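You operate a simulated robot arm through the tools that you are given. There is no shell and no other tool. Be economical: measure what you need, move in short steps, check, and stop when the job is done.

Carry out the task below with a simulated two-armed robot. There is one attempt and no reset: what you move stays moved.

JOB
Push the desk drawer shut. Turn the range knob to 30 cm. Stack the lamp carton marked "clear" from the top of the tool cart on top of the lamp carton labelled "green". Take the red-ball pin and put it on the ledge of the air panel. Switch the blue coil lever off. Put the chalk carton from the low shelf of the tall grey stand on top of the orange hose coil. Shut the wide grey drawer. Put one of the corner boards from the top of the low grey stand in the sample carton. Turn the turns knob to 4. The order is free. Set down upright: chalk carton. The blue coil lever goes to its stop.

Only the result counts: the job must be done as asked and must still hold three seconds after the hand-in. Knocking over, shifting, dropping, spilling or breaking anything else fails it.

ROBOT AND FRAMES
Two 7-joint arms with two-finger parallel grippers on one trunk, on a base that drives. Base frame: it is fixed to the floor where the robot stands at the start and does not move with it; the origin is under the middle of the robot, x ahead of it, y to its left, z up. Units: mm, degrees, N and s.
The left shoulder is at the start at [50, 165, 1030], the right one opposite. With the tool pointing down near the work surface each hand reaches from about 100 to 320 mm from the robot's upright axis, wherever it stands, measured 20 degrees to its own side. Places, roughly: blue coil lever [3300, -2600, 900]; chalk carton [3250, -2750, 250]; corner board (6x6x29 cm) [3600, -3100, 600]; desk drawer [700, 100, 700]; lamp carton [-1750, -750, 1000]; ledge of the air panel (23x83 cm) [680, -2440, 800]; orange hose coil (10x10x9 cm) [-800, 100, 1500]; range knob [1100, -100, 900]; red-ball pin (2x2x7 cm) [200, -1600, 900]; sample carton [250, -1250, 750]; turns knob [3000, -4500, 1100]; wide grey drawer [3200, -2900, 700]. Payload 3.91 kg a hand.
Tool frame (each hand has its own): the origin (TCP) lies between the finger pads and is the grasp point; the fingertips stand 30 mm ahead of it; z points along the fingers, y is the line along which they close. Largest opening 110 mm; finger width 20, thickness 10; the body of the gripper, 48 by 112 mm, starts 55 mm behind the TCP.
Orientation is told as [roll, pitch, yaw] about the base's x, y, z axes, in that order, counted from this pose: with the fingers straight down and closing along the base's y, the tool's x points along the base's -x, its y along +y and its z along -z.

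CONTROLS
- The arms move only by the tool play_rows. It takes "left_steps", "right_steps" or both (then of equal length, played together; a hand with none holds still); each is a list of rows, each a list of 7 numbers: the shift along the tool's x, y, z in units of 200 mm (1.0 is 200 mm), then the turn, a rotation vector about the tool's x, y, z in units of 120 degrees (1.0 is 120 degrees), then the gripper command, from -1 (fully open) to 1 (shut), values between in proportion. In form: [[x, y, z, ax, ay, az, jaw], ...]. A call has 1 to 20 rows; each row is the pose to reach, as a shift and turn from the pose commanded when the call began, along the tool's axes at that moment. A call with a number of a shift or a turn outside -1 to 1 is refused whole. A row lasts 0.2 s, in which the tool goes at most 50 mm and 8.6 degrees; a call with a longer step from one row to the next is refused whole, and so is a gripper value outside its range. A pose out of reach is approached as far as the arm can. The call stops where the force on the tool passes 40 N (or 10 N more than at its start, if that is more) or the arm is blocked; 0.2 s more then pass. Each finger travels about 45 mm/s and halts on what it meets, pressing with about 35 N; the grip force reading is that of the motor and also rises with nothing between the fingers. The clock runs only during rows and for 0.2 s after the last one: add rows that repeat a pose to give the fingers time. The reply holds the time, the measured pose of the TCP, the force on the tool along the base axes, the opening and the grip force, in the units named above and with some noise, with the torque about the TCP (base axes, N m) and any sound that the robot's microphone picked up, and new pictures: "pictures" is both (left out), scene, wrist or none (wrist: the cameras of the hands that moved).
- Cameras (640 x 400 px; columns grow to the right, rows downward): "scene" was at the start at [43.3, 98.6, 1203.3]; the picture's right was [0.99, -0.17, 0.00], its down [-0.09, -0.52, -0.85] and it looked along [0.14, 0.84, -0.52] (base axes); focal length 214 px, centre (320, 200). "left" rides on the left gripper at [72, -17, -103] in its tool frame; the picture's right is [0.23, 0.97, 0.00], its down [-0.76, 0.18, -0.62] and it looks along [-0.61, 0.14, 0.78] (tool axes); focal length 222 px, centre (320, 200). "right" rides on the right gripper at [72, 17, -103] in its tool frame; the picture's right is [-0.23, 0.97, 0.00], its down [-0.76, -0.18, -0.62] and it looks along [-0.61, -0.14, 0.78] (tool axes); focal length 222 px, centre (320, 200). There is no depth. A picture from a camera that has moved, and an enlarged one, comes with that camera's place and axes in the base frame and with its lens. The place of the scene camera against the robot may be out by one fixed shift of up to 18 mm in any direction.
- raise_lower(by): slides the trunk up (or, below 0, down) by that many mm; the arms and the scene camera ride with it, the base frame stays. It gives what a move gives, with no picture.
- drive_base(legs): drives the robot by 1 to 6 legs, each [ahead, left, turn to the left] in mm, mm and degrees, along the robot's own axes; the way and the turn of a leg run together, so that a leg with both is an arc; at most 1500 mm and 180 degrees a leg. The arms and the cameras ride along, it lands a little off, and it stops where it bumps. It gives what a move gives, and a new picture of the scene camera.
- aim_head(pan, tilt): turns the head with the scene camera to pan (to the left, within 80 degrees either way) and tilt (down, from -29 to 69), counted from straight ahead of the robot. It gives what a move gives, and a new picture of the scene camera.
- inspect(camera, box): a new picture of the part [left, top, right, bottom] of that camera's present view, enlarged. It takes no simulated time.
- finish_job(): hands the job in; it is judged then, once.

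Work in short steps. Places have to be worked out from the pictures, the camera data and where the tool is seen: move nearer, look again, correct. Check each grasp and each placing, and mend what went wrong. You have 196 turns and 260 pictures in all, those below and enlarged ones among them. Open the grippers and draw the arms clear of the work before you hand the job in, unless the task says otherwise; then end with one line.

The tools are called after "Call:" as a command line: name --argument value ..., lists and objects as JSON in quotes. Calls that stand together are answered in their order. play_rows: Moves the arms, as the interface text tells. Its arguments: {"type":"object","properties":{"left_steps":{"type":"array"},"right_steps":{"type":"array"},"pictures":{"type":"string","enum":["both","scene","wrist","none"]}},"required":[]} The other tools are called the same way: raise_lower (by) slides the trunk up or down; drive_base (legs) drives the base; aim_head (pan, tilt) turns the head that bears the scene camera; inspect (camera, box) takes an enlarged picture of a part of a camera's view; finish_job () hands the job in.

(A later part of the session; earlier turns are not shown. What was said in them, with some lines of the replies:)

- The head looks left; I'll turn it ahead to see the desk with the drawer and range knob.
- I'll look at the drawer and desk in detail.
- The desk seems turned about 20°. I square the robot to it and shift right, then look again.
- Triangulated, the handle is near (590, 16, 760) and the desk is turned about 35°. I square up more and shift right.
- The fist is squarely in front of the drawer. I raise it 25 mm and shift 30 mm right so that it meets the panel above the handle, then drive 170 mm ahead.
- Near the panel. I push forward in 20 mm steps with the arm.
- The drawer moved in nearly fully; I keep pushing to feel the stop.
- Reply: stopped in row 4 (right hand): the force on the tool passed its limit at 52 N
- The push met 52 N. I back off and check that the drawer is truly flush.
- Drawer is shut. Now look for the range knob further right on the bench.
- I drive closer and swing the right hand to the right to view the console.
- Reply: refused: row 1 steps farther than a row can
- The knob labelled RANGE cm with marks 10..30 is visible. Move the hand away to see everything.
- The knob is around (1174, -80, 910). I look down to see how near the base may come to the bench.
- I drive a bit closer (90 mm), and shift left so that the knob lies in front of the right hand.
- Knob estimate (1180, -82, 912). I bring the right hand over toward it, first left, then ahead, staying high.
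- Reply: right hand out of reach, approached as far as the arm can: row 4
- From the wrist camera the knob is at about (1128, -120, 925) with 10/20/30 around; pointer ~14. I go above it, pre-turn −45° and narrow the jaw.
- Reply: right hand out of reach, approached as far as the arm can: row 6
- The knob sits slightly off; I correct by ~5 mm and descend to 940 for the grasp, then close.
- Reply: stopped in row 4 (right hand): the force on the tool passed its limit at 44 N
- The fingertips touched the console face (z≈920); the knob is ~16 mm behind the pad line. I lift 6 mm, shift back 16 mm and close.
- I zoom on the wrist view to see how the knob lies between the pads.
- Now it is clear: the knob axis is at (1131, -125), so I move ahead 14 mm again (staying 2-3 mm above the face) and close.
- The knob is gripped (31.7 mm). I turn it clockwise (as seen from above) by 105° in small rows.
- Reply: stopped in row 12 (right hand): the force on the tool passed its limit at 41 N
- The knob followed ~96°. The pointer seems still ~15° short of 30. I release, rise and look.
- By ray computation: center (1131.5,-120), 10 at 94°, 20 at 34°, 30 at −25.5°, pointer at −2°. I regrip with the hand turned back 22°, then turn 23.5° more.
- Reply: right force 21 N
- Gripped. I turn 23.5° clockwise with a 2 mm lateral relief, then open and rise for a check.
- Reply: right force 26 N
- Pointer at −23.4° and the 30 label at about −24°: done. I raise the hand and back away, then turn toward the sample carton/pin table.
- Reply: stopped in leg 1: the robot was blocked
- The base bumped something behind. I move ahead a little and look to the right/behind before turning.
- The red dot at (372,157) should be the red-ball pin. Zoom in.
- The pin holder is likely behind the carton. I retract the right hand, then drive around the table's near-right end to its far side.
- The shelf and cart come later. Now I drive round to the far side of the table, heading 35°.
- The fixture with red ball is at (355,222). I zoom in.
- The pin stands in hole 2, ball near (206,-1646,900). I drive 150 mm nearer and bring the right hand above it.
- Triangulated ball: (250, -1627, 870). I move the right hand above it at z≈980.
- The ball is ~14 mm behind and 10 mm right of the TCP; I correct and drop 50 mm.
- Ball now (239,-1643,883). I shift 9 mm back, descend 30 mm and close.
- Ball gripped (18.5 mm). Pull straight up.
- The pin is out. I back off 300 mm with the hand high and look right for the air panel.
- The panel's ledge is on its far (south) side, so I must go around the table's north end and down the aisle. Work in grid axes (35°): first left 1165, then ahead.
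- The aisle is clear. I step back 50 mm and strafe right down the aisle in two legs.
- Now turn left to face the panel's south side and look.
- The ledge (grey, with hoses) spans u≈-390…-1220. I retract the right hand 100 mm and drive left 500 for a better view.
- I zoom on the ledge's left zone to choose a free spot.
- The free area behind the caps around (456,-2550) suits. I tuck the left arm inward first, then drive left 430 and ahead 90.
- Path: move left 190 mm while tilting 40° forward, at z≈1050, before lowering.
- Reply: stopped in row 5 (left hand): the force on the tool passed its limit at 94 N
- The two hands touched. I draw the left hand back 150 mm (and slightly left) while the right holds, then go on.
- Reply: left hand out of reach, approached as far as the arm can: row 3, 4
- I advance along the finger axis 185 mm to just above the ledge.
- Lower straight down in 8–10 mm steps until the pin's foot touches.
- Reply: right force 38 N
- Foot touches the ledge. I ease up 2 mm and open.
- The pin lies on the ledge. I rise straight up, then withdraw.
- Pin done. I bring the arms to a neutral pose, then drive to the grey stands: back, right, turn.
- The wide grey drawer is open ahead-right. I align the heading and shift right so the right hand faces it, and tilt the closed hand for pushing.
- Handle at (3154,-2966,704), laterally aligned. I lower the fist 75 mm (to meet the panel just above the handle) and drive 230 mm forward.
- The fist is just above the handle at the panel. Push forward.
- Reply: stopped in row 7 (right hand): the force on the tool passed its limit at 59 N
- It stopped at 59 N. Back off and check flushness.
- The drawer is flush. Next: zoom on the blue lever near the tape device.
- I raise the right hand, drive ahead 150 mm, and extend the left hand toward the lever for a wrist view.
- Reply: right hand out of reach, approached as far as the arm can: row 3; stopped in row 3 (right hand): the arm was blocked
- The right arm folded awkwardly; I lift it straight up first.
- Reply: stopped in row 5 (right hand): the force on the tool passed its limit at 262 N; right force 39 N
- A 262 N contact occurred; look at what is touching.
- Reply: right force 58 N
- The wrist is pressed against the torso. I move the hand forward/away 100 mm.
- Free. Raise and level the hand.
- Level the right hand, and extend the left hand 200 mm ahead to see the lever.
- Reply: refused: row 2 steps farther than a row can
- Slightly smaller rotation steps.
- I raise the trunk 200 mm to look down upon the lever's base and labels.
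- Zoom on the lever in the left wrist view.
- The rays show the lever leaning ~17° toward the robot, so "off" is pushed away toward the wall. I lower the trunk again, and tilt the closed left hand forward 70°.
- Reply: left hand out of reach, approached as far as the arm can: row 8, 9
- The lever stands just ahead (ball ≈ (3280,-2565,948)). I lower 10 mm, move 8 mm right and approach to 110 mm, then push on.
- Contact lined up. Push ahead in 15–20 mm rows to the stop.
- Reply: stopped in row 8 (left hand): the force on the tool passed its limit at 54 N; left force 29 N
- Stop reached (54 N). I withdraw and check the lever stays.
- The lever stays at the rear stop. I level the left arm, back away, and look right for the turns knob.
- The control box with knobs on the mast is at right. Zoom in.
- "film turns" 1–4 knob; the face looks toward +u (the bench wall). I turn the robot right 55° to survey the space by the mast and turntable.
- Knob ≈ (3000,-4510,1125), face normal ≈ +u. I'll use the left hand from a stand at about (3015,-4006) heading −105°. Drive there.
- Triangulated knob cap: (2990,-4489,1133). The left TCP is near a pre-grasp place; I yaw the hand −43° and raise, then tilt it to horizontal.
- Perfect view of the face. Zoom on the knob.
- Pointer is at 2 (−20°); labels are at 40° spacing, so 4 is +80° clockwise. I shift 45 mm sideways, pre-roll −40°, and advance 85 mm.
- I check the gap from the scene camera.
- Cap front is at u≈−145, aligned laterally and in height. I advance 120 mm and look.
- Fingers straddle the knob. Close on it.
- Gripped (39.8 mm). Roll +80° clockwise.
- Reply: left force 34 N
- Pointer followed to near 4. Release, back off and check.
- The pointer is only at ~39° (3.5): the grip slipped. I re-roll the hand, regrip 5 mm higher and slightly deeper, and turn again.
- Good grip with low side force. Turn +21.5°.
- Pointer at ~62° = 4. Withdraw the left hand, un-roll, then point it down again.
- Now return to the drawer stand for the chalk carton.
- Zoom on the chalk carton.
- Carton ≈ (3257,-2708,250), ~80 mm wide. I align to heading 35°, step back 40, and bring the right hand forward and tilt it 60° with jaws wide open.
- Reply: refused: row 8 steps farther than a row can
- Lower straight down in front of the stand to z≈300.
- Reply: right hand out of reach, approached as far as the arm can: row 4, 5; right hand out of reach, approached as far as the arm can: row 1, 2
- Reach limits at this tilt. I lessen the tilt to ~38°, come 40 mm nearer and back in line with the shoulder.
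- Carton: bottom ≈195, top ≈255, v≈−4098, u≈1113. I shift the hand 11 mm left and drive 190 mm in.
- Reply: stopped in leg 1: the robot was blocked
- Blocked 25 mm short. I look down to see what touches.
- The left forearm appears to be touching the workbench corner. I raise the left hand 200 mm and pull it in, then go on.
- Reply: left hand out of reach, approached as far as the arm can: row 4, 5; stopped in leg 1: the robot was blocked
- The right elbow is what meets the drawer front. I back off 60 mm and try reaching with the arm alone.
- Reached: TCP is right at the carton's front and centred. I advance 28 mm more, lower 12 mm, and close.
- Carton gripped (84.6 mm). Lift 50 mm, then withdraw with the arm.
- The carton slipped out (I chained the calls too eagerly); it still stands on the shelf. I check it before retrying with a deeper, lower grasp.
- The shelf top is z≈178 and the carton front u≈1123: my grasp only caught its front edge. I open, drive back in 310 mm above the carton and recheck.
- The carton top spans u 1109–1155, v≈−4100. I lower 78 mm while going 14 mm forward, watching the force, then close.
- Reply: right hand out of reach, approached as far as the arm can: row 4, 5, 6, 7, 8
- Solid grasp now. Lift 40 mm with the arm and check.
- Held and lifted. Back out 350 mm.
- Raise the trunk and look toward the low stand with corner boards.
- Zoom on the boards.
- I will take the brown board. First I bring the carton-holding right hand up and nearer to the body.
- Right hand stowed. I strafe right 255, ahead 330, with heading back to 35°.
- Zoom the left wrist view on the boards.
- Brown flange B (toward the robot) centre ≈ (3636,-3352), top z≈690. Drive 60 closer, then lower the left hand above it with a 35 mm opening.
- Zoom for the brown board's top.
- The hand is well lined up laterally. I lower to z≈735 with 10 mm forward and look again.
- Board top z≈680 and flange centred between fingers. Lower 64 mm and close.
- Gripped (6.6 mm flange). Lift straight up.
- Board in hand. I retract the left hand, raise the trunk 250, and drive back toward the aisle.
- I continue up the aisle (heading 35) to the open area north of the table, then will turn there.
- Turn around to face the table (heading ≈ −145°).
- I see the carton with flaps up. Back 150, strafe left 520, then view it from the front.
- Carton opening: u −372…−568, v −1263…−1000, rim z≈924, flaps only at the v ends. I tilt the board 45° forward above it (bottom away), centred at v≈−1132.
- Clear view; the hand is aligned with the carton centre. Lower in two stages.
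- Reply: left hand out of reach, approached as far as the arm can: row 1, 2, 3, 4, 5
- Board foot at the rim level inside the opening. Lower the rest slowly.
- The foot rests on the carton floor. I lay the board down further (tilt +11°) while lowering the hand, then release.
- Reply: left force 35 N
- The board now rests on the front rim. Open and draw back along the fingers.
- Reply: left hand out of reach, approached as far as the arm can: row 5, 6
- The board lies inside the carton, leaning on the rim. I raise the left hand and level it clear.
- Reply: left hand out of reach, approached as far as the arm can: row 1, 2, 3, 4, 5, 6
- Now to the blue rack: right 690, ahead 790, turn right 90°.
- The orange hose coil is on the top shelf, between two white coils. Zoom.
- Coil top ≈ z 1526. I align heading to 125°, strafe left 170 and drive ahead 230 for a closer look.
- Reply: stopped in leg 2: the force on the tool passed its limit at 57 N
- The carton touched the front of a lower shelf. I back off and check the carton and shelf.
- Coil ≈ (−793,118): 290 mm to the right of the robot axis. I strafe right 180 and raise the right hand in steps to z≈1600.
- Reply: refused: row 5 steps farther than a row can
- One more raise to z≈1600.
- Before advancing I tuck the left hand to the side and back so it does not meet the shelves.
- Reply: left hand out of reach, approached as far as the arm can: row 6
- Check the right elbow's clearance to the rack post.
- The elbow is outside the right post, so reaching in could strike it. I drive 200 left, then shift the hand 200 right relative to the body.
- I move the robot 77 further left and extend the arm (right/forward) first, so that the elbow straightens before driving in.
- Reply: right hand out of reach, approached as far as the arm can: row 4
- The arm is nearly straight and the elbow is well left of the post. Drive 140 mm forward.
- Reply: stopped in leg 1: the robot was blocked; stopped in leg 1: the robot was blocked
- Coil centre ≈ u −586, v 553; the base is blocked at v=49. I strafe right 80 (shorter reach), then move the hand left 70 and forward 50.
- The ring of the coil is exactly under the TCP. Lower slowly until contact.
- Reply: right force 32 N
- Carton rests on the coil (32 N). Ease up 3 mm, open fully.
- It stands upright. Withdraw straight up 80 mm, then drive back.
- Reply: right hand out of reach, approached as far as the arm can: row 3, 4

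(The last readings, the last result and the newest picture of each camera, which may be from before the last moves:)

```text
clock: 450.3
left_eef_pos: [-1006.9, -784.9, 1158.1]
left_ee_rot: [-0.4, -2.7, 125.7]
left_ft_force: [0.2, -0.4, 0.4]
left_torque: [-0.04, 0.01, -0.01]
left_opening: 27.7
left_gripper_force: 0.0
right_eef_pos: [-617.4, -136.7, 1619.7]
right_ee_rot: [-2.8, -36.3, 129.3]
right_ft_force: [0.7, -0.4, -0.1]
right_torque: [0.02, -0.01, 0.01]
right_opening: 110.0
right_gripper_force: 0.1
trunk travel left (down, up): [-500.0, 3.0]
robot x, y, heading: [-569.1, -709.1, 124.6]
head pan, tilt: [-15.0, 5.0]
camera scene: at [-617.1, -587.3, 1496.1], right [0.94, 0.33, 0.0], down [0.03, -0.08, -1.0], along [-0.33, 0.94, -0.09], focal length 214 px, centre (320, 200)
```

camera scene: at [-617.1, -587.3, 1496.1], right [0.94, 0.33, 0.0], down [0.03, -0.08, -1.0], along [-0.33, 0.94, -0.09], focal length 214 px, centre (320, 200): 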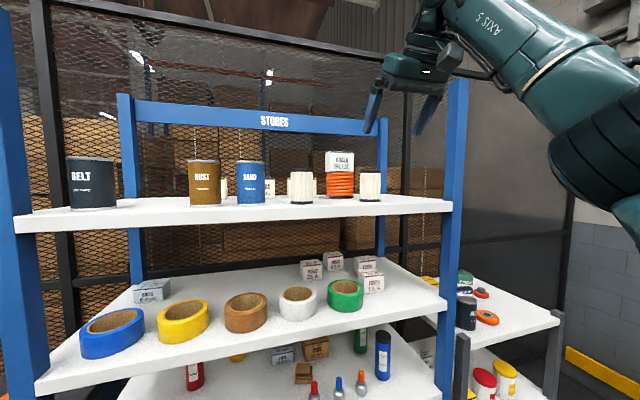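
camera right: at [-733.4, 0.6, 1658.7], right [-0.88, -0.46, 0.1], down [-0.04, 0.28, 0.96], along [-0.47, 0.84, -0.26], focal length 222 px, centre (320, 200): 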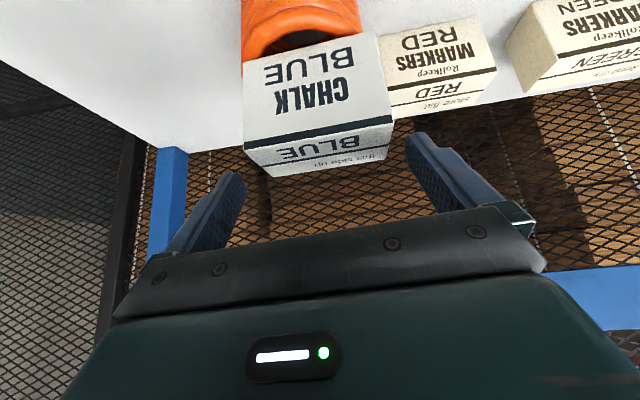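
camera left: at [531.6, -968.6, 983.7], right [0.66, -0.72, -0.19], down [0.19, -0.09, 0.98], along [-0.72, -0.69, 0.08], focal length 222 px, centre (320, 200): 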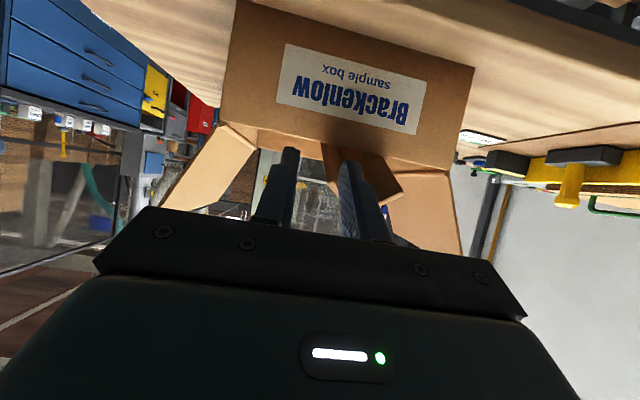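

Chalk carton stands on the orange coil. Now the tool cart: lower the trunk 200 and strafe left 950.

Call:
raise_lower --by -200

Call:
drive_base --legs '[[0, 950, 0]]'

Call:
aim_head --pan 0 --tilt 25

```text
clock: 452.5
left_eef_pos: [-1007.1, -784.9, 958.6]
left_ee_rot: [-0.4, -2.7, 125.7]
left_ft_force: [-0.6, -0.5, -0.3]
left_torque: [-0.02, 0.01, -0.01]
left_opening: 27.4
left_gripper_force: 0.1
right_eef_pos: [-617.6, -136.3, 1419.2]
right_ee_rot: [-2.8, -36.4, 129.3]
right_ft_force: [1.1, 0.0, -0.5]
right_torque: [0.01, 0.0, -0.01]
right_opening: 109.9
right_gripper_force: 0.0
trunk travel left (down, up): [-300.0, 203.0]
robot x, y, heading: [-567.0, -706.4, 124.8]
head pan, tilt: [-15.0, 5.0]
```

```text
clock: 461.0
left_eef_pos: [-1776.6, -1312.0, 958.8]
left_ee_rot: [-0.3, -2.7, 125.5]
left_ft_force: [0.4, 0.0, 0.4]
left_torque: [-0.03, 0.02, 0.01]
left_opening: 27.7
left_gripper_force: 0.0
right_eef_pos: [-1385.3, -665.4, 1419.0]
right_ee_rot: [-2.8, -36.4, 129.0]
right_ft_force: [-0.5, 0.5, -0.1]
right_torque: [0.03, -0.02, -0.04]
right_opening: 110.1
right_gripper_force: 0.1
trunk travel left (down, up): [-300.0, 203.0]
robot x, y, heading: [-1339.1, -1239.2, 124.5]
head pan, tilt: [-15.0, 5.0]
camera scene: at [-1386.6, -1116.8, 1296.1], right [0.94, 0.33, 0.0], down [0.03, -0.08, -1.0], along [-0.33, 0.94, -0.09], focal length 214 px, centre (320, 200)
```

scene: 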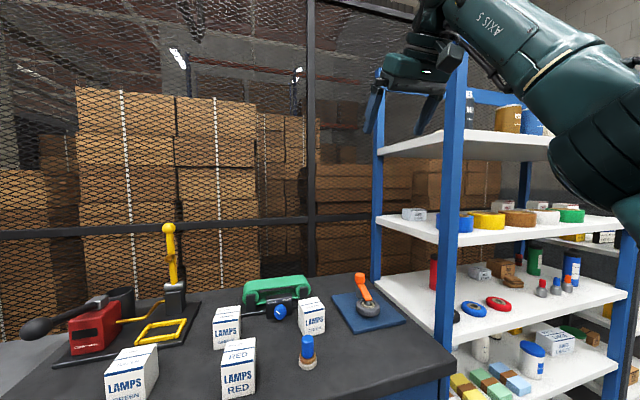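

```text
clock: 461.9
left_eef_pos: [-1776.5, -1312.5, 957.1]
left_ee_rot: [-0.4, -2.7, 125.7]
left_ft_force: [0.1, 0.0, 0.5]
left_torque: [0.04, -0.01, 0.0]
left_opening: 27.6
left_gripper_force: 0.0
right_eef_pos: [-1386.2, -664.7, 1419.7]
right_ee_rot: [-2.8, -36.3, 129.0]
right_ft_force: [-0.9, -0.1, 0.6]
right_torque: [-0.01, 0.0, 0.02]
right_opening: 110.0
right_gripper_force: 0.0
trunk travel left (down, up): [-300.0, 203.0]
robot x, y, heading: [-1339.0, -1238.5, 124.5]
head pan, tilt: [0.0, 25.0]
camera scene: at [-1408.1, -1127.3, 1263.7], right [0.82, 0.57, 0.0], down [0.24, -0.35, -0.91], along [-0.51, 0.75, -0.42], focal length 214 px, centre (320, 200)
```

scene: 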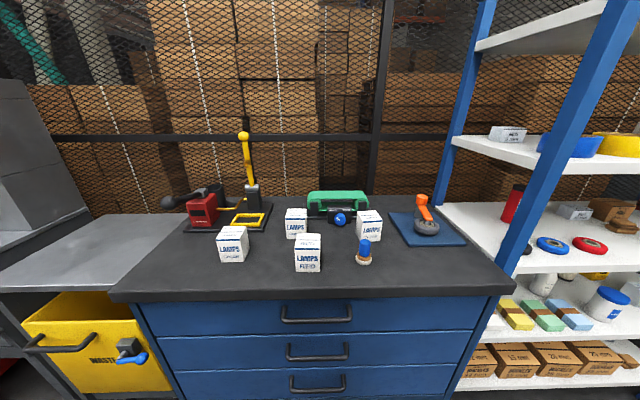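

Zoom on the four lamp cartons.

Call:
inspect --camera "scene" --box '[200, 190, 400, 290]'

```text
3.20 times, centred on (300, 240) of scene
camera zoom: at [-1408.1, -1127.3, 1263.7], right [0.82, 0.57, 0.0], down [0.24, -0.35, -0.91], along [-0.51, 0.75, -0.42], focal length 686 px, centre (384, 72)
```

zoom: 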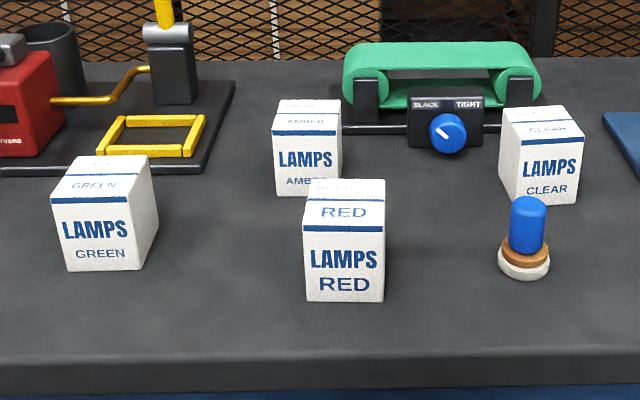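

Clear ≈ (−1576,−648,960), green ≈ (−1809,−900,958). I level the right hand and shift it 145 mm left, then drive 130 ahead.

Call:
play_rows --right_steps '[[0, 0.145, 0, 0, 0.06, 0, -1], [0, 0.29, 0, 0, 0.12, 0, -1], [0.02, 0.435, 0.1, 0, 0.18, 0, -1], [0.05, 0.58, 0.25, 0, 0.24, 0, -1], [0.1, 0.72, 0.4, 0, 0.3, 0, -1]]' --pictures "none"

Call:
drive_base --legs '[[130, 0, 0.5]]'

Call:
inspect --camera "right" --box '[0, 0, 640, 400]'

```text
clock: 463.1
left_eef_pos: [-1775.4, -1312.3, 957.8]
left_ee_rot: [-0.3, -2.7, 125.4]
left_ft_force: [0.4, -0.5, -0.6]
left_torque: [-0.03, 0.06, 0.03]
left_opening: 27.4
left_gripper_force: 0.1
right_eef_pos: [-1479.6, -752.5, 1312.5]
right_ee_rot: [-2.2, -4.8, 127.5]
right_ft_force: [0.4, -0.2, 0.1]
right_torque: [0.02, 0.02, -0.01]
right_opening: 109.9
right_gripper_force: 0.0
right hand out of reach, approached as far as the arm can: row 1, 2, 3, 4, 5
trunk travel left (down, up): [-300.0, 203.0]
robot x, y, heading: [-1339.0, -1233.2, 124.5]
head pan, tilt: [0.0, 25.0]
```

```text
clock: 464.3
left_eef_pos: [-1850.1, -1211.9, 956.4]
left_ee_rot: [-0.5, -2.5, 126.2]
left_ft_force: [-0.6, -0.8, -0.1]
left_torque: [-0.05, 0.0, -0.04]
left_opening: 27.6
left_gripper_force: 0.0
right_eef_pos: [-1560.1, -648.0, 1311.4]
right_ee_rot: [-2.3, -4.9, 128.2]
right_ft_force: [0.6, 0.4, -0.7]
right_torque: [-0.01, 0.01, 0.0]
right_opening: 110.0
right_gripper_force: 0.1
trunk travel left (down, up): [-300.0, 203.0]
robot x, y, heading: [-1412.0, -1133.2, 125.2]
head pan, tilt: [0.0, 25.0]
camera scene: at [-1483.0, -1022.0, 1263.5], right [0.82, 0.58, 0.0], down [0.24, -0.35, -0.91], along [-0.52, 0.74, -0.42], focal length 214 px, centre (320, 200)
```

scene: 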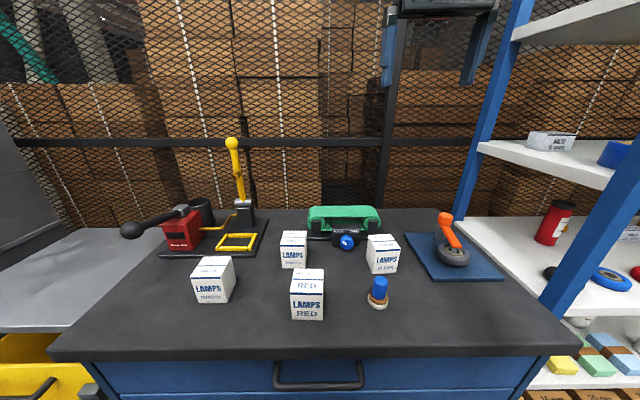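

```text
1.00 times, centred on (320, 200) of right (not enlarged: the box is as wide or as high as the picture)
camera zoom: at [-1527.6, -724.9, 1407.8], right [-0.91, -0.42, -0.02], down [-0.32, 0.65, 0.69], along [-0.28, 0.63, -0.72], focal length 222 px, centre (320, 200)
```

zoom: 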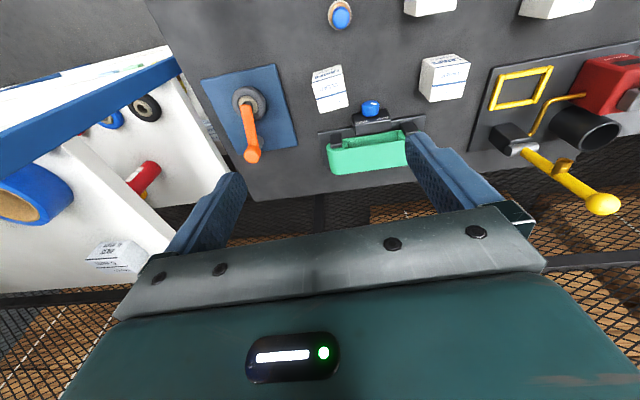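

Refine: move 35 forward, 10 left, down 180, levelling the hand.

Call:
play_rows --right_steps '[[-0.05, 0.02, 0.2, -0.005, 0.01, 0.005, -1], [-0.1, 0.04, 0.4, -0.01, 0.02, 0.01, -1], [-0.15, 0.05, 0.6, -0.015, 0.03, 0.02, -1], [-0.175, 0.05, 0.8, -0.019, 0.04, 0.025, -1], [-0.175, 0.05, 0.92, -0.019, 0.04, 0.025, -1]]' --pictures "wrist"

```text
clock: 465.5
left_eef_pos: [-1848.8, -1212.1, 958.6]
left_ee_rot: [-0.4, -2.6, 126.3]
left_ft_force: [0.4, -0.6, 0.4]
left_torque: [0.0, 0.02, 0.01]
left_opening: 27.4
left_gripper_force: 0.1
right_eef_pos: [-1593.3, -613.0, 1130.1]
right_ee_rot: [0.2, -0.3, 125.1]
right_ft_force: [0.0, -0.1, -0.3]
right_torque: [0.01, -0.03, -0.02]
right_opening: 109.8
right_gripper_force: 0.1
trunk travel left (down, up): [-300.0, 203.0]
robot x, y, heading: [-1406.6, -1131.8, 125.2]
head pan, tilt: [0.0, 25.0]
camera right: at [-1566.0, -681.1, 1234.0], right [-0.93, -0.37, 0.0], down [-0.29, 0.72, 0.63], along [-0.24, 0.58, -0.78], focal length 222 px, centre (320, 200)
```

right: 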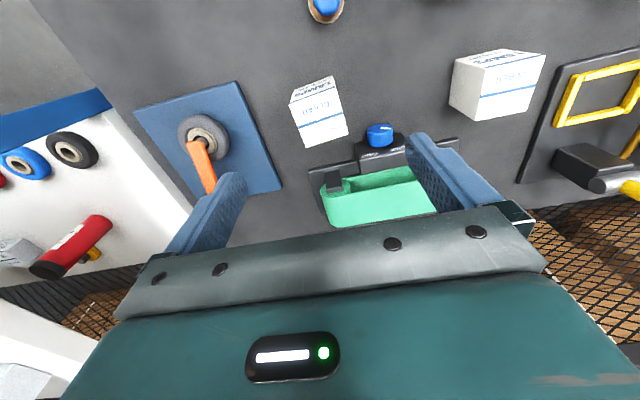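

The clear carton is under the hand, turned ~17°. I yaw the hand +17°, set 70 mm opening, and lower 120 mm.

Call:
play_rows --right_steps '[[-0.02, 0, 0.1, 0, 0, -0.05, -0.3], [-0.035, 0, 0.25, 0, 0, -0.1, -0.3], [-0.035, 0, 0.4, 0, 0, -0.14, -0.3], [-0.035, 0, 0.55, 0, 0, -0.14, -0.3]]' --pictures "wrist"

```text
clock: 466.5
left_eef_pos: [-1850.1, -1211.6, 957.6]
left_ee_rot: [-0.4, -2.6, 126.2]
left_ft_force: [0.6, -0.4, -0.4]
left_torque: [-0.02, 0.03, 0.01]
left_opening: 27.6
left_gripper_force: 0.0
right_eef_pos: [-1597.4, -605.2, 1023.4]
right_ee_rot: [0.1, -0.2, 141.9]
right_ft_force: [0.6, 0.6, 0.1]
right_torque: [-0.02, -0.02, 0.01]
right_opening: 71.1
right_gripper_force: 0.0
trunk travel left (down, up): [-300.0, 203.0]
robot x, y, heading: [-1411.7, -1132.3, 125.2]
head pan, tilt: [0.0, 25.0]
camera right: at [-1552.3, -663.4, 1126.4], right [-0.78, -0.63, 0.0], down [-0.49, 0.61, 0.63], along [-0.39, 0.49, -0.78], focal length 222 px, centre (320, 200)
```

right: 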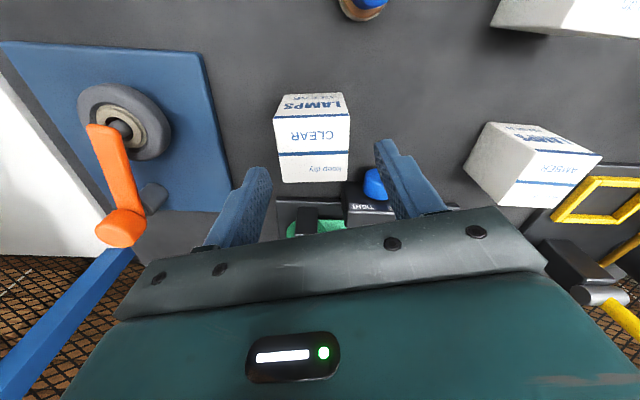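

Top z≈935; the carton centre is 17 mm ahead and 8 mm right, and the hand should turn back 8°. Correct and lower 55 mm.

Call:
play_rows --right_steps '[[-0.04, -0.02, 0.03, 0, 0, 0.035, -0.4], [-0.085, -0.042, 0.1, 0, 0, 0.069, -0.4], [-0.085, -0.042, 0.2, 0, 0, 0.069, -0.4], [-0.085, -0.042, 0.28, 0, 0, 0.069, -0.4]]' --pictures "wrist"

```text
clock: 467.5
left_eef_pos: [-1849.6, -1211.5, 957.3]
left_ee_rot: [-0.4, -2.7, 126.1]
left_ft_force: [0.1, 0.3, 0.2]
left_torque: [-0.06, -0.01, 0.03]
left_opening: 27.5
left_gripper_force: 0.0
right_eef_pos: [-1608.5, -587.4, 966.4]
right_ee_rot: [0.3, -0.2, 133.6]
right_ft_force: [-0.4, 0.0, -1.0]
right_torque: [0.03, -0.03, -0.01]
right_opening: 77.1
right_gripper_force: 0.1
trunk travel left (down, up): [-300.0, 203.0]
robot x, y, heading: [-1409.2, -1132.5, 125.2]
head pan, tilt: [0.0, 25.0]
camera right: at [-1570.0, -651.1, 1070.4], right [-0.86, -0.51, 0.0], down [-0.39, 0.67, 0.63], along [-0.32, 0.54, -0.78], focal length 222 px, centre (320, 200)
```

right: 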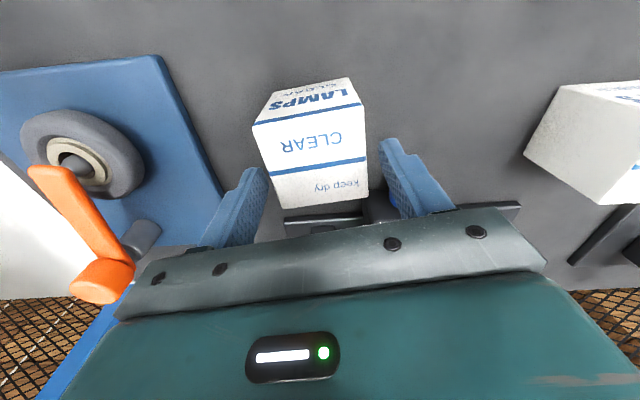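

Aligned. Lower 40 mm and close.

Call:
play_rows --right_steps '[[0, 0, 0.08, 0, 0, 0, -0.4], [0, 0, 0.15, 0, 0, 0, -0.4], [0, 0, 0.2, 0, 0, 0, -0.4], [0, 0, 0.2, 0, 0, 0, 1], [0, 0, 0.2, 0, 0, 0, 1], [0, 0, 0.2, 0, 0, 0, 1]]' --pictures "none"

```text
clock: 468.9
left_eef_pos: [-1849.4, -1212.3, 957.7]
left_ee_rot: [-0.4, -2.8, 126.2]
left_ft_force: [-0.3, -0.9, 0.7]
left_torque: [-0.03, 0.03, -0.02]
left_opening: 27.5
left_gripper_force: 0.0
right_eef_pos: [-1606.8, -587.8, 927.7]
right_ee_rot: [0.1, -0.2, 133.6]
right_ft_force: [-0.9, -0.5, 0.4]
right_torque: [-0.01, -0.01, -0.01]
right_opening: 59.9
right_gripper_force: 35.5
trunk travel left (down, up): [-300.0, 203.0]
robot x, y, heading: [-1414.6, -1131.6, 125.4]
head pan, tilt: [0.0, 25.0]
```

Gripped (59.9 mm). Lift 180 mm and check.

Call:
play_rows --right_steps '[[0, 0, -0.15, 0, 0, 0, 1], [0, 0, -0.35, 0, 0, 0, 1], [0, 0, -0.55, 0, 0, 0, 1], [0, 0, -0.75, 0, 0, 0, 1], [0, 0, -0.9, 0, 0, 0, 1]]' --pictures "scene"

```text
clock: 470.1
left_eef_pos: [-1848.7, -1212.6, 958.0]
left_ee_rot: [-0.4, -2.7, 126.2]
left_ft_force: [0.2, -0.7, -0.4]
left_torque: [0.0, -0.02, -0.01]
left_opening: 27.2
left_gripper_force: 0.0
right_eef_pos: [-1606.4, -590.0, 1107.5]
right_ee_rot: [0.1, -0.1, 133.6]
right_ft_force: [0.6, -1.0, -0.5]
right_torque: [-0.01, 0.0, -0.01]
right_opening: 59.7
right_gripper_force: 35.1
trunk travel left (down, up): [-300.0, 203.0]
robot x, y, heading: [-1413.0, -1131.9, 125.0]
head pan, tilt: [0.0, 25.0]
camera scene: at [-1482.5, -1022.8, 1263.6], right [0.82, 0.58, 0.0], down [0.24, -0.35, -0.91], along [-0.52, 0.74, -0.42], focal length 214 px, centre (320, 200)
```

scene: 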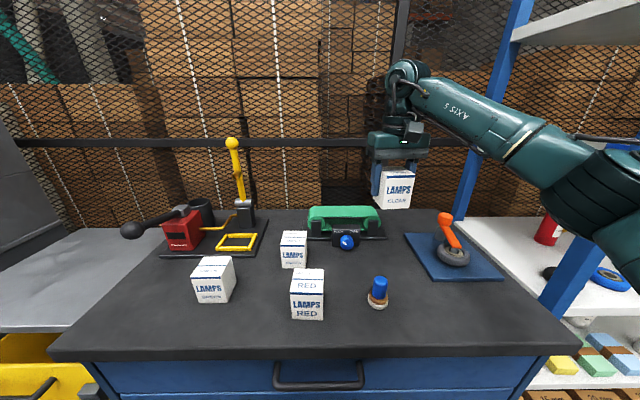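

Lifted cleanly. I tuck the left hand inward/up, then strafe left 230 and back 30, moving the right hand later over the green carton.

Call:
play_rows --left_steps '[[-0.2, 0, -0.1, 0, 0, 0, 0], [-0.4, -0.1, -0.2, 0, 0, 0, 0], [-0.55, -0.25, -0.3, 0, 0, 0, 0], [-0.6, -0.45, -0.4, 0, 0, 0, 0], [-0.6, -0.65, -0.5, 0, 0, 0, 0]]' --pictures "none"

Call:
drive_base --legs '[[-30, 0, 0], [0, 240, 0]]'

```text
clock: 471.3
left_eef_pos: [-1813.4, -1043.5, 1062.3]
left_ee_rot: [-0.4, -2.5, 126.2]
left_ft_force: [-0.1, -0.2, 0.5]
left_torque: [0.0, 0.02, -0.04]
left_opening: 54.9
left_gripper_force: 0.1
right_eef_pos: [-1604.4, -589.9, 1105.1]
right_ee_rot: [0.2, -0.1, 133.6]
right_ft_force: [0.2, 0.3, -0.8]
right_torque: [0.01, -0.02, 0.01]
right_opening: 59.6
right_gripper_force: 34.9
trunk travel left (down, up): [-300.0, 203.0]
robot x, y, heading: [-1412.6, -1132.0, 125.2]
head pan, tilt: [0.0, 25.0]
```

```text
clock: 474.5
left_eef_pos: [-1991.5, -1201.8, 1062.0]
left_ee_rot: [-0.3, -2.8, 125.8]
left_ft_force: [0.1, 0.4, 0.1]
left_torque: [0.01, 0.01, 0.0]
left_opening: 54.9
left_gripper_force: 0.0
right_eef_pos: [-1779.7, -749.7, 1105.3]
right_ee_rot: [0.1, -0.3, 133.2]
right_ft_force: [1.0, -0.3, 0.0]
right_torque: [0.04, -0.03, 0.01]
right_opening: 59.4
right_gripper_force: 34.7
trunk travel left (down, up): [-300.0, 203.0]
robot x, y, heading: [-1589.7, -1292.7, 125.0]
head pan, tilt: [0.0, 25.0]
camera scene: at [-1660.4, -1183.8, 1263.6], right [0.82, 0.57, 0.0], down [0.24, -0.35, -0.91], along [-0.52, 0.74, -0.42], focal length 214 px, centre (320, 200)
```

scene: 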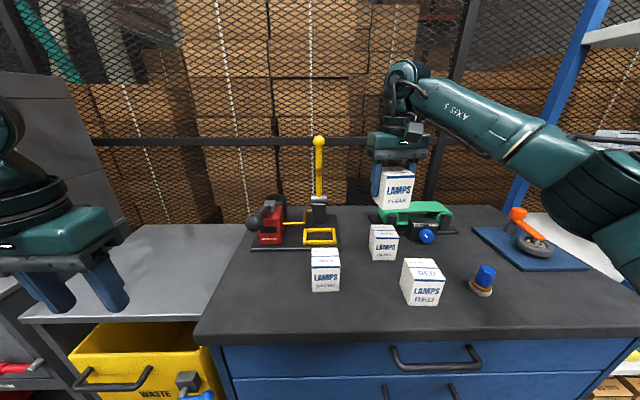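

Green carton now in front. I move the right hand left 100 and back 80 and take a wrist view of the green carton.

Call:
play_rows --right_steps '[[0.1, 0.15, 0, 0, 0, 0, 1], [0.2, 0.3, 0, 0, 0, 0, 1], [0.3, 0.45, 0, 0, 0, 0, 1], [0.4, 0.6, 0, 0, 0, 0, 1]]' --pictures "wrist"

```text
clock: 475.5
left_eef_pos: [-1992.7, -1203.2, 1061.8]
left_ee_rot: [-0.3, -2.8, 125.8]
left_ft_force: [0.1, 0.0, -0.2]
left_torque: [-0.02, 0.0, -0.02]
left_opening: 54.7
left_gripper_force: 0.0
right_eef_pos: [-1812.1, -890.8, 1105.1]
right_ee_rot: [0.1, -0.3, 133.1]
right_ft_force: [0.5, -0.5, -0.5]
right_torque: [0.01, 0.04, -0.07]
right_opening: 59.7
right_gripper_force: 34.9
trunk travel left (down, up): [-300.0, 203.0]
robot x, y, heading: [-1589.0, -1290.2, 124.7]
head pan, tilt: [0.0, 25.0]
camera right: at [-1775.9, -955.8, 1208.2], right [-0.87, -0.5, 0.0], down [-0.39, 0.68, 0.63], along [-0.32, 0.54, -0.78], focal length 222 px, centre (320, 200)
```

right: 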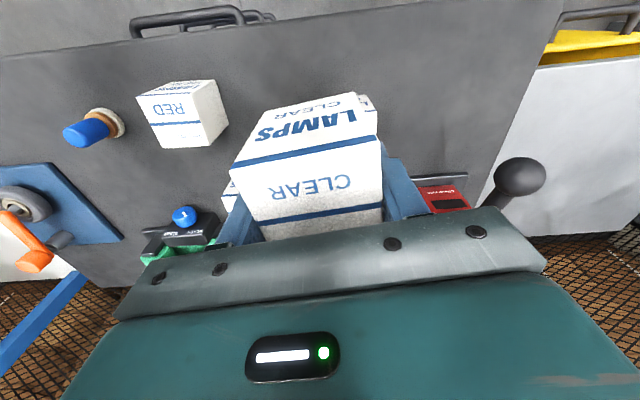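

The held carton hides the green one; use the left wrist camera instead.

Call:
inspect --camera "left" --box '[0, 0, 640, 400]'

```text
1.00 times, centred on (320, 200) of left (not enlarged: the box is as wide or as high as the picture)
camera zoom: at [-1934.7, -1256.7, 1162.7], right [-0.66, -0.75, -0.02], down [-0.58, 0.49, 0.66], along [-0.49, 0.44, -0.75], focal length 222 px, centre (320, 200)
```

zoom: 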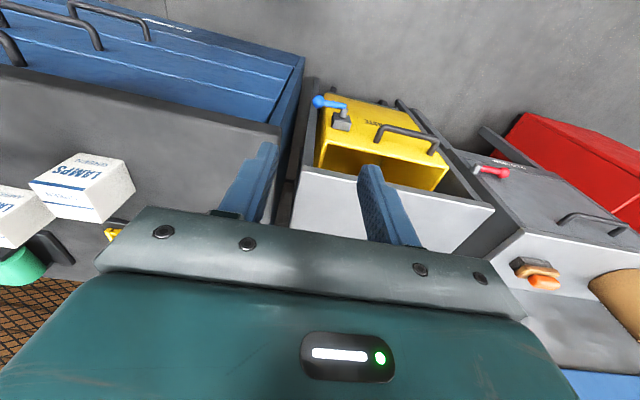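

Best estimate of the green carton centre: (−1879,−882). I move there at TCP z≈1030 and check alignment from the head camera.

Call:
play_rows --right_steps '[[-0.1, 0.08, 0, 0, 0, 0, 1], [-0.2, 0.16, 0.05, 0, 0, 0, 1], [-0.26, 0.213, 0.2, 0, 0, 0, 1], [-0.26, 0.213, 0.35, 0, 0, 0, 1]]' --pictures "none"

Call:
inspect --camera "scene" --box '[260, 180, 400, 310]'

```text
clock: 476.5
left_eef_pos: [-1991.2, -1202.8, 1062.5]
left_ee_rot: [-0.3, -2.6, 125.8]
left_ft_force: [0.1, -0.1, 0.0]
left_torque: [0.01, 0.01, 0.0]
left_opening: 55.0
left_gripper_force: 0.0
right_eef_pos: [-1879.9, -881.9, 1035.4]
right_ee_rot: [0.1, -0.1, 133.3]
right_ft_force: [0.1, -0.7, -1.1]
right_torque: [-0.03, 0.01, 0.01]
right_opening: 59.5
right_gripper_force: 35.3
trunk travel left (down, up): [-300.0, 203.0]
robot x, y, heading: [-1587.2, -1293.3, 124.6]
head pan, tilt: [0.0, 25.0]
```

```text
3.08 times, centred on (330, 245) of scene
camera zoom: at [-1660.2, -1183.5, 1263.6], right [0.82, 0.57, 0.0], down [0.24, -0.35, -0.91], along [-0.52, 0.74, -0.42], focal length 660 px, centre (289, 62)
```

zoom: 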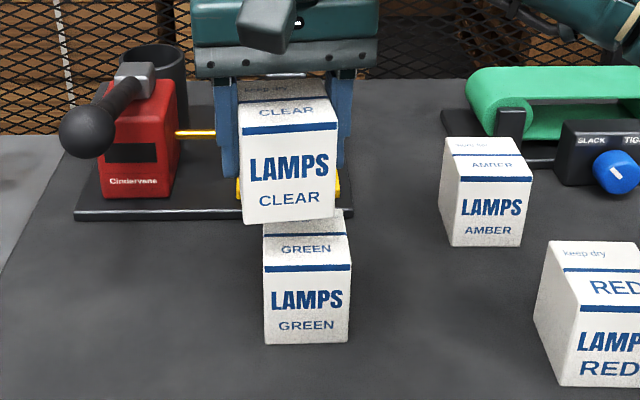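

The held carton is ~10 mm too far left. I shift right 10 mm and lower in small steps until contact.

Call:
play_rows --right_steps '[[0, -0.05, 0.05, 0, 0, 0, 1], [0, -0.05, 0.13, 0, 0, 0, 1], [0, -0.05, 0.15, 0, 0, 0, 1], [0, -0.05, 0.17, 0, 0, 0, 1], [0, -0.05, 0.19, 0, 0, 0, 1], [0, -0.05, 0.21, 0, 0, 0, 1]]' --pictures "none"

Call:
inspect --camera "scene" --box '[260, 180, 400, 310]'

```text
clock: 477.9
left_eef_pos: [-1991.4, -1203.6, 1063.4]
left_ee_rot: [-0.3, -2.8, 125.7]
left_ft_force: [0.8, -0.4, -0.5]
left_torque: [0.0, 0.01, 0.0]
left_opening: 55.1
left_gripper_force: 0.1
right_eef_pos: [-1871.3, -875.3, 998.3]
right_ee_rot: [0.3, -0.8, 133.2]
right_ft_force: [-0.8, 5.4, 33.3]
right_torque: [-0.01, -0.25, 0.05]
right_opening: 58.9
right_gripper_force: 35.2
trunk travel left (down, up): [-300.0, 203.0]
robot x, y, heading: [-1588.3, -1293.6, 124.7]
head pan, tilt: [0.0, 25.0]
```

```text
3.08 times, centred on (330, 245) of scene
camera zoom: at [-1659.1, -1185.3, 1264.4], right [0.82, 0.57, 0.0], down [0.24, -0.35, -0.91], along [-0.52, 0.75, -0.42], focal length 660 px, centre (289, 62)
```

zoom: 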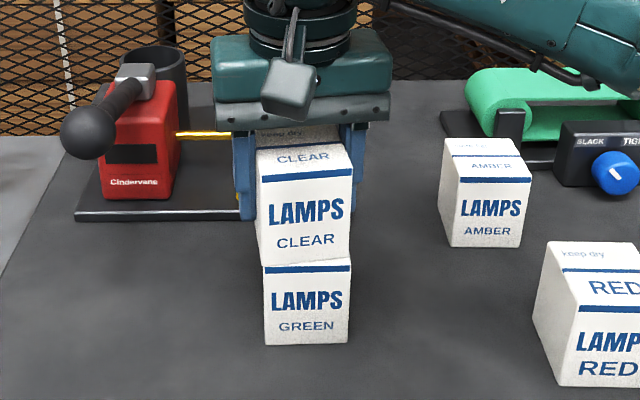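

Contact with good alignment. Ease up, open, and lift away.

Call:
play_rows --right_steps '[[0, 0, -0.012, 0, 0, 0, 1], [0, 0, -0.012, 0, 0, 0, -0.2], [0, 0, -0.012, 0, 0, 0, -0.5], [0, 0, -0.012, 0, 0, 0, -0.5], [0, 0, -0.15, 0, 0, 0, -0.5], [0, 0, -0.35, 0, 0, 0, -0.5], [0, 0, -0.55, 0, 0, 0, -0.5], [0, 0, -0.75, 0, 0, 0, -0.5]]' --pictures "none"

Call:
inspect --camera "scene" --box '[260, 180, 400, 310]'

```text
clock: 479.7
left_eef_pos: [-1991.7, -1202.7, 1062.4]
left_ee_rot: [-0.4, -2.7, 125.8]
left_ft_force: [0.3, 0.5, -0.6]
left_torque: [0.01, 0.03, -0.01]
left_opening: 55.1
left_gripper_force: 0.1
right_eef_pos: [-1871.0, -876.4, 1145.5]
right_ee_rot: [0.1, -0.2, 133.2]
right_ft_force: [1.3, -1.4, 0.0]
right_torque: [0.02, 0.0, -0.02]
right_opening: 82.3
right_gripper_force: 0.0
trunk travel left (down, up): [-300.0, 203.0]
robot x, y, heading: [-1588.5, -1294.1, 124.5]
head pan, tilt: [0.0, 25.0]
```

```text
3.08 times, centred on (330, 245) of scene
camera zoom: at [-1660.2, -1184.2, 1263.6], right [0.82, 0.57, 0.0], down [0.24, -0.35, -0.91], along [-0.52, 0.75, -0.42], focal length 660 px, centre (289, 62)
```

zoom: 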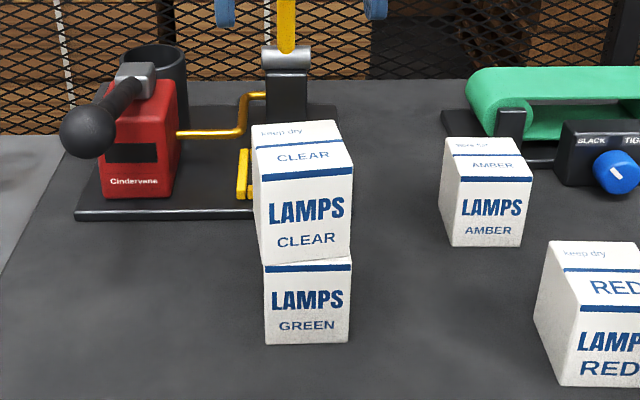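

The stack stands. I drive back clear of the cart and open both hands.

Call:
drive_base --legs '[[-300, 0, 0]]'

Call:
play_rows --left_steps '[[0, 0, 0, 0, 0, 0, -1], [0, 0, 0, 0, 0, 0, -1], [0, 0, 0, 0, 0, 0, -1], [0, 0, 0, 0, 0, 0, -1]]' --right_steps '[[0, 0, 0, 0, 0, 0, -1], [0, 0, 0, 0, 0, 0, -1], [0, 0, 0, 0, 0, 0, -1], [0, 0, 0, 0, 0, 0, -1]]' --pictures "none"

```text
clock: 481.7
left_eef_pos: [-1822.4, -1444.8, 1062.3]
left_ee_rot: [-0.5, -2.7, 125.6]
left_ft_force: [0.1, 1.0, -0.7]
left_torque: [0.01, 0.0, 0.0]
left_opening: 54.8
left_gripper_force: 0.1
right_eef_pos: [-1700.3, -1119.1, 1143.8]
right_ee_rot: [0.2, -0.3, 133.0]
right_ft_force: [0.9, 0.0, 0.0]
right_torque: [0.03, 0.0, -0.04]
right_opening: 82.5
right_gripper_force: 0.1
trunk travel left (down, up): [-300.0, 203.0]
robot x, y, heading: [-1418.2, -1535.8, 124.7]
head pan, tilt: [0.0, 25.0]
camera scene: at [-1490.8, -1428.3, 1263.7], right [0.82, 0.57, 0.0], down [0.24, -0.35, -0.91], along [-0.51, 0.75, -0.42], focal length 214 px, centre (320, 200)
```

scene: 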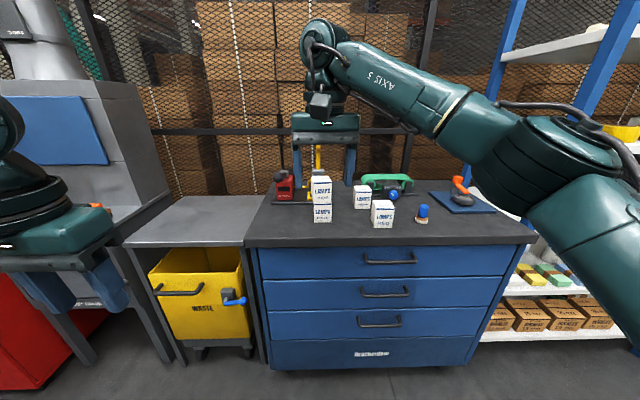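

```text
clock: 482.7
left_eef_pos: [-1822.6, -1445.4, 1061.3]
left_ee_rot: [-0.4, -2.7, 125.5]
left_ft_force: [0.3, -0.1, -0.7]
left_torque: [0.02, 0.01, 0.03]
left_opening: 109.9
left_gripper_force: 0.1
right_eef_pos: [-1699.5, -1118.7, 1144.9]
right_ee_rot: [0.2, -0.2, 133.0]
right_ft_force: [0.0, 0.9, -0.7]
right_torque: [0.01, -0.01, 0.02]
right_opening: 110.1
right_gripper_force: 0.0
trunk travel left (down, up): [-300.0, 203.0]
robot x, y, heading: [-1421.8, -1539.2, 124.1]
head pan, tilt: [0.0, 25.0]
```

All nine tasks are done, both grippers are open and the arms are clear. I hand the job in.

Call:
finish_job

```text
The job is handed in.
```

I handed the job in with all nine tasks carried out, but it has not been confirmed as passed. The softest points are the corner board, which lies in the sample carton but leans on its front rim, and the blue coil lever: no on/off mark was visible, so I pushed it to the stop opposite where it stood. On the way the base was also blocked against the bench side, the grey stand and the rack. The chalk hand touched a shelf front at 57 N. The objects I could see afterwards looked undisturbed.
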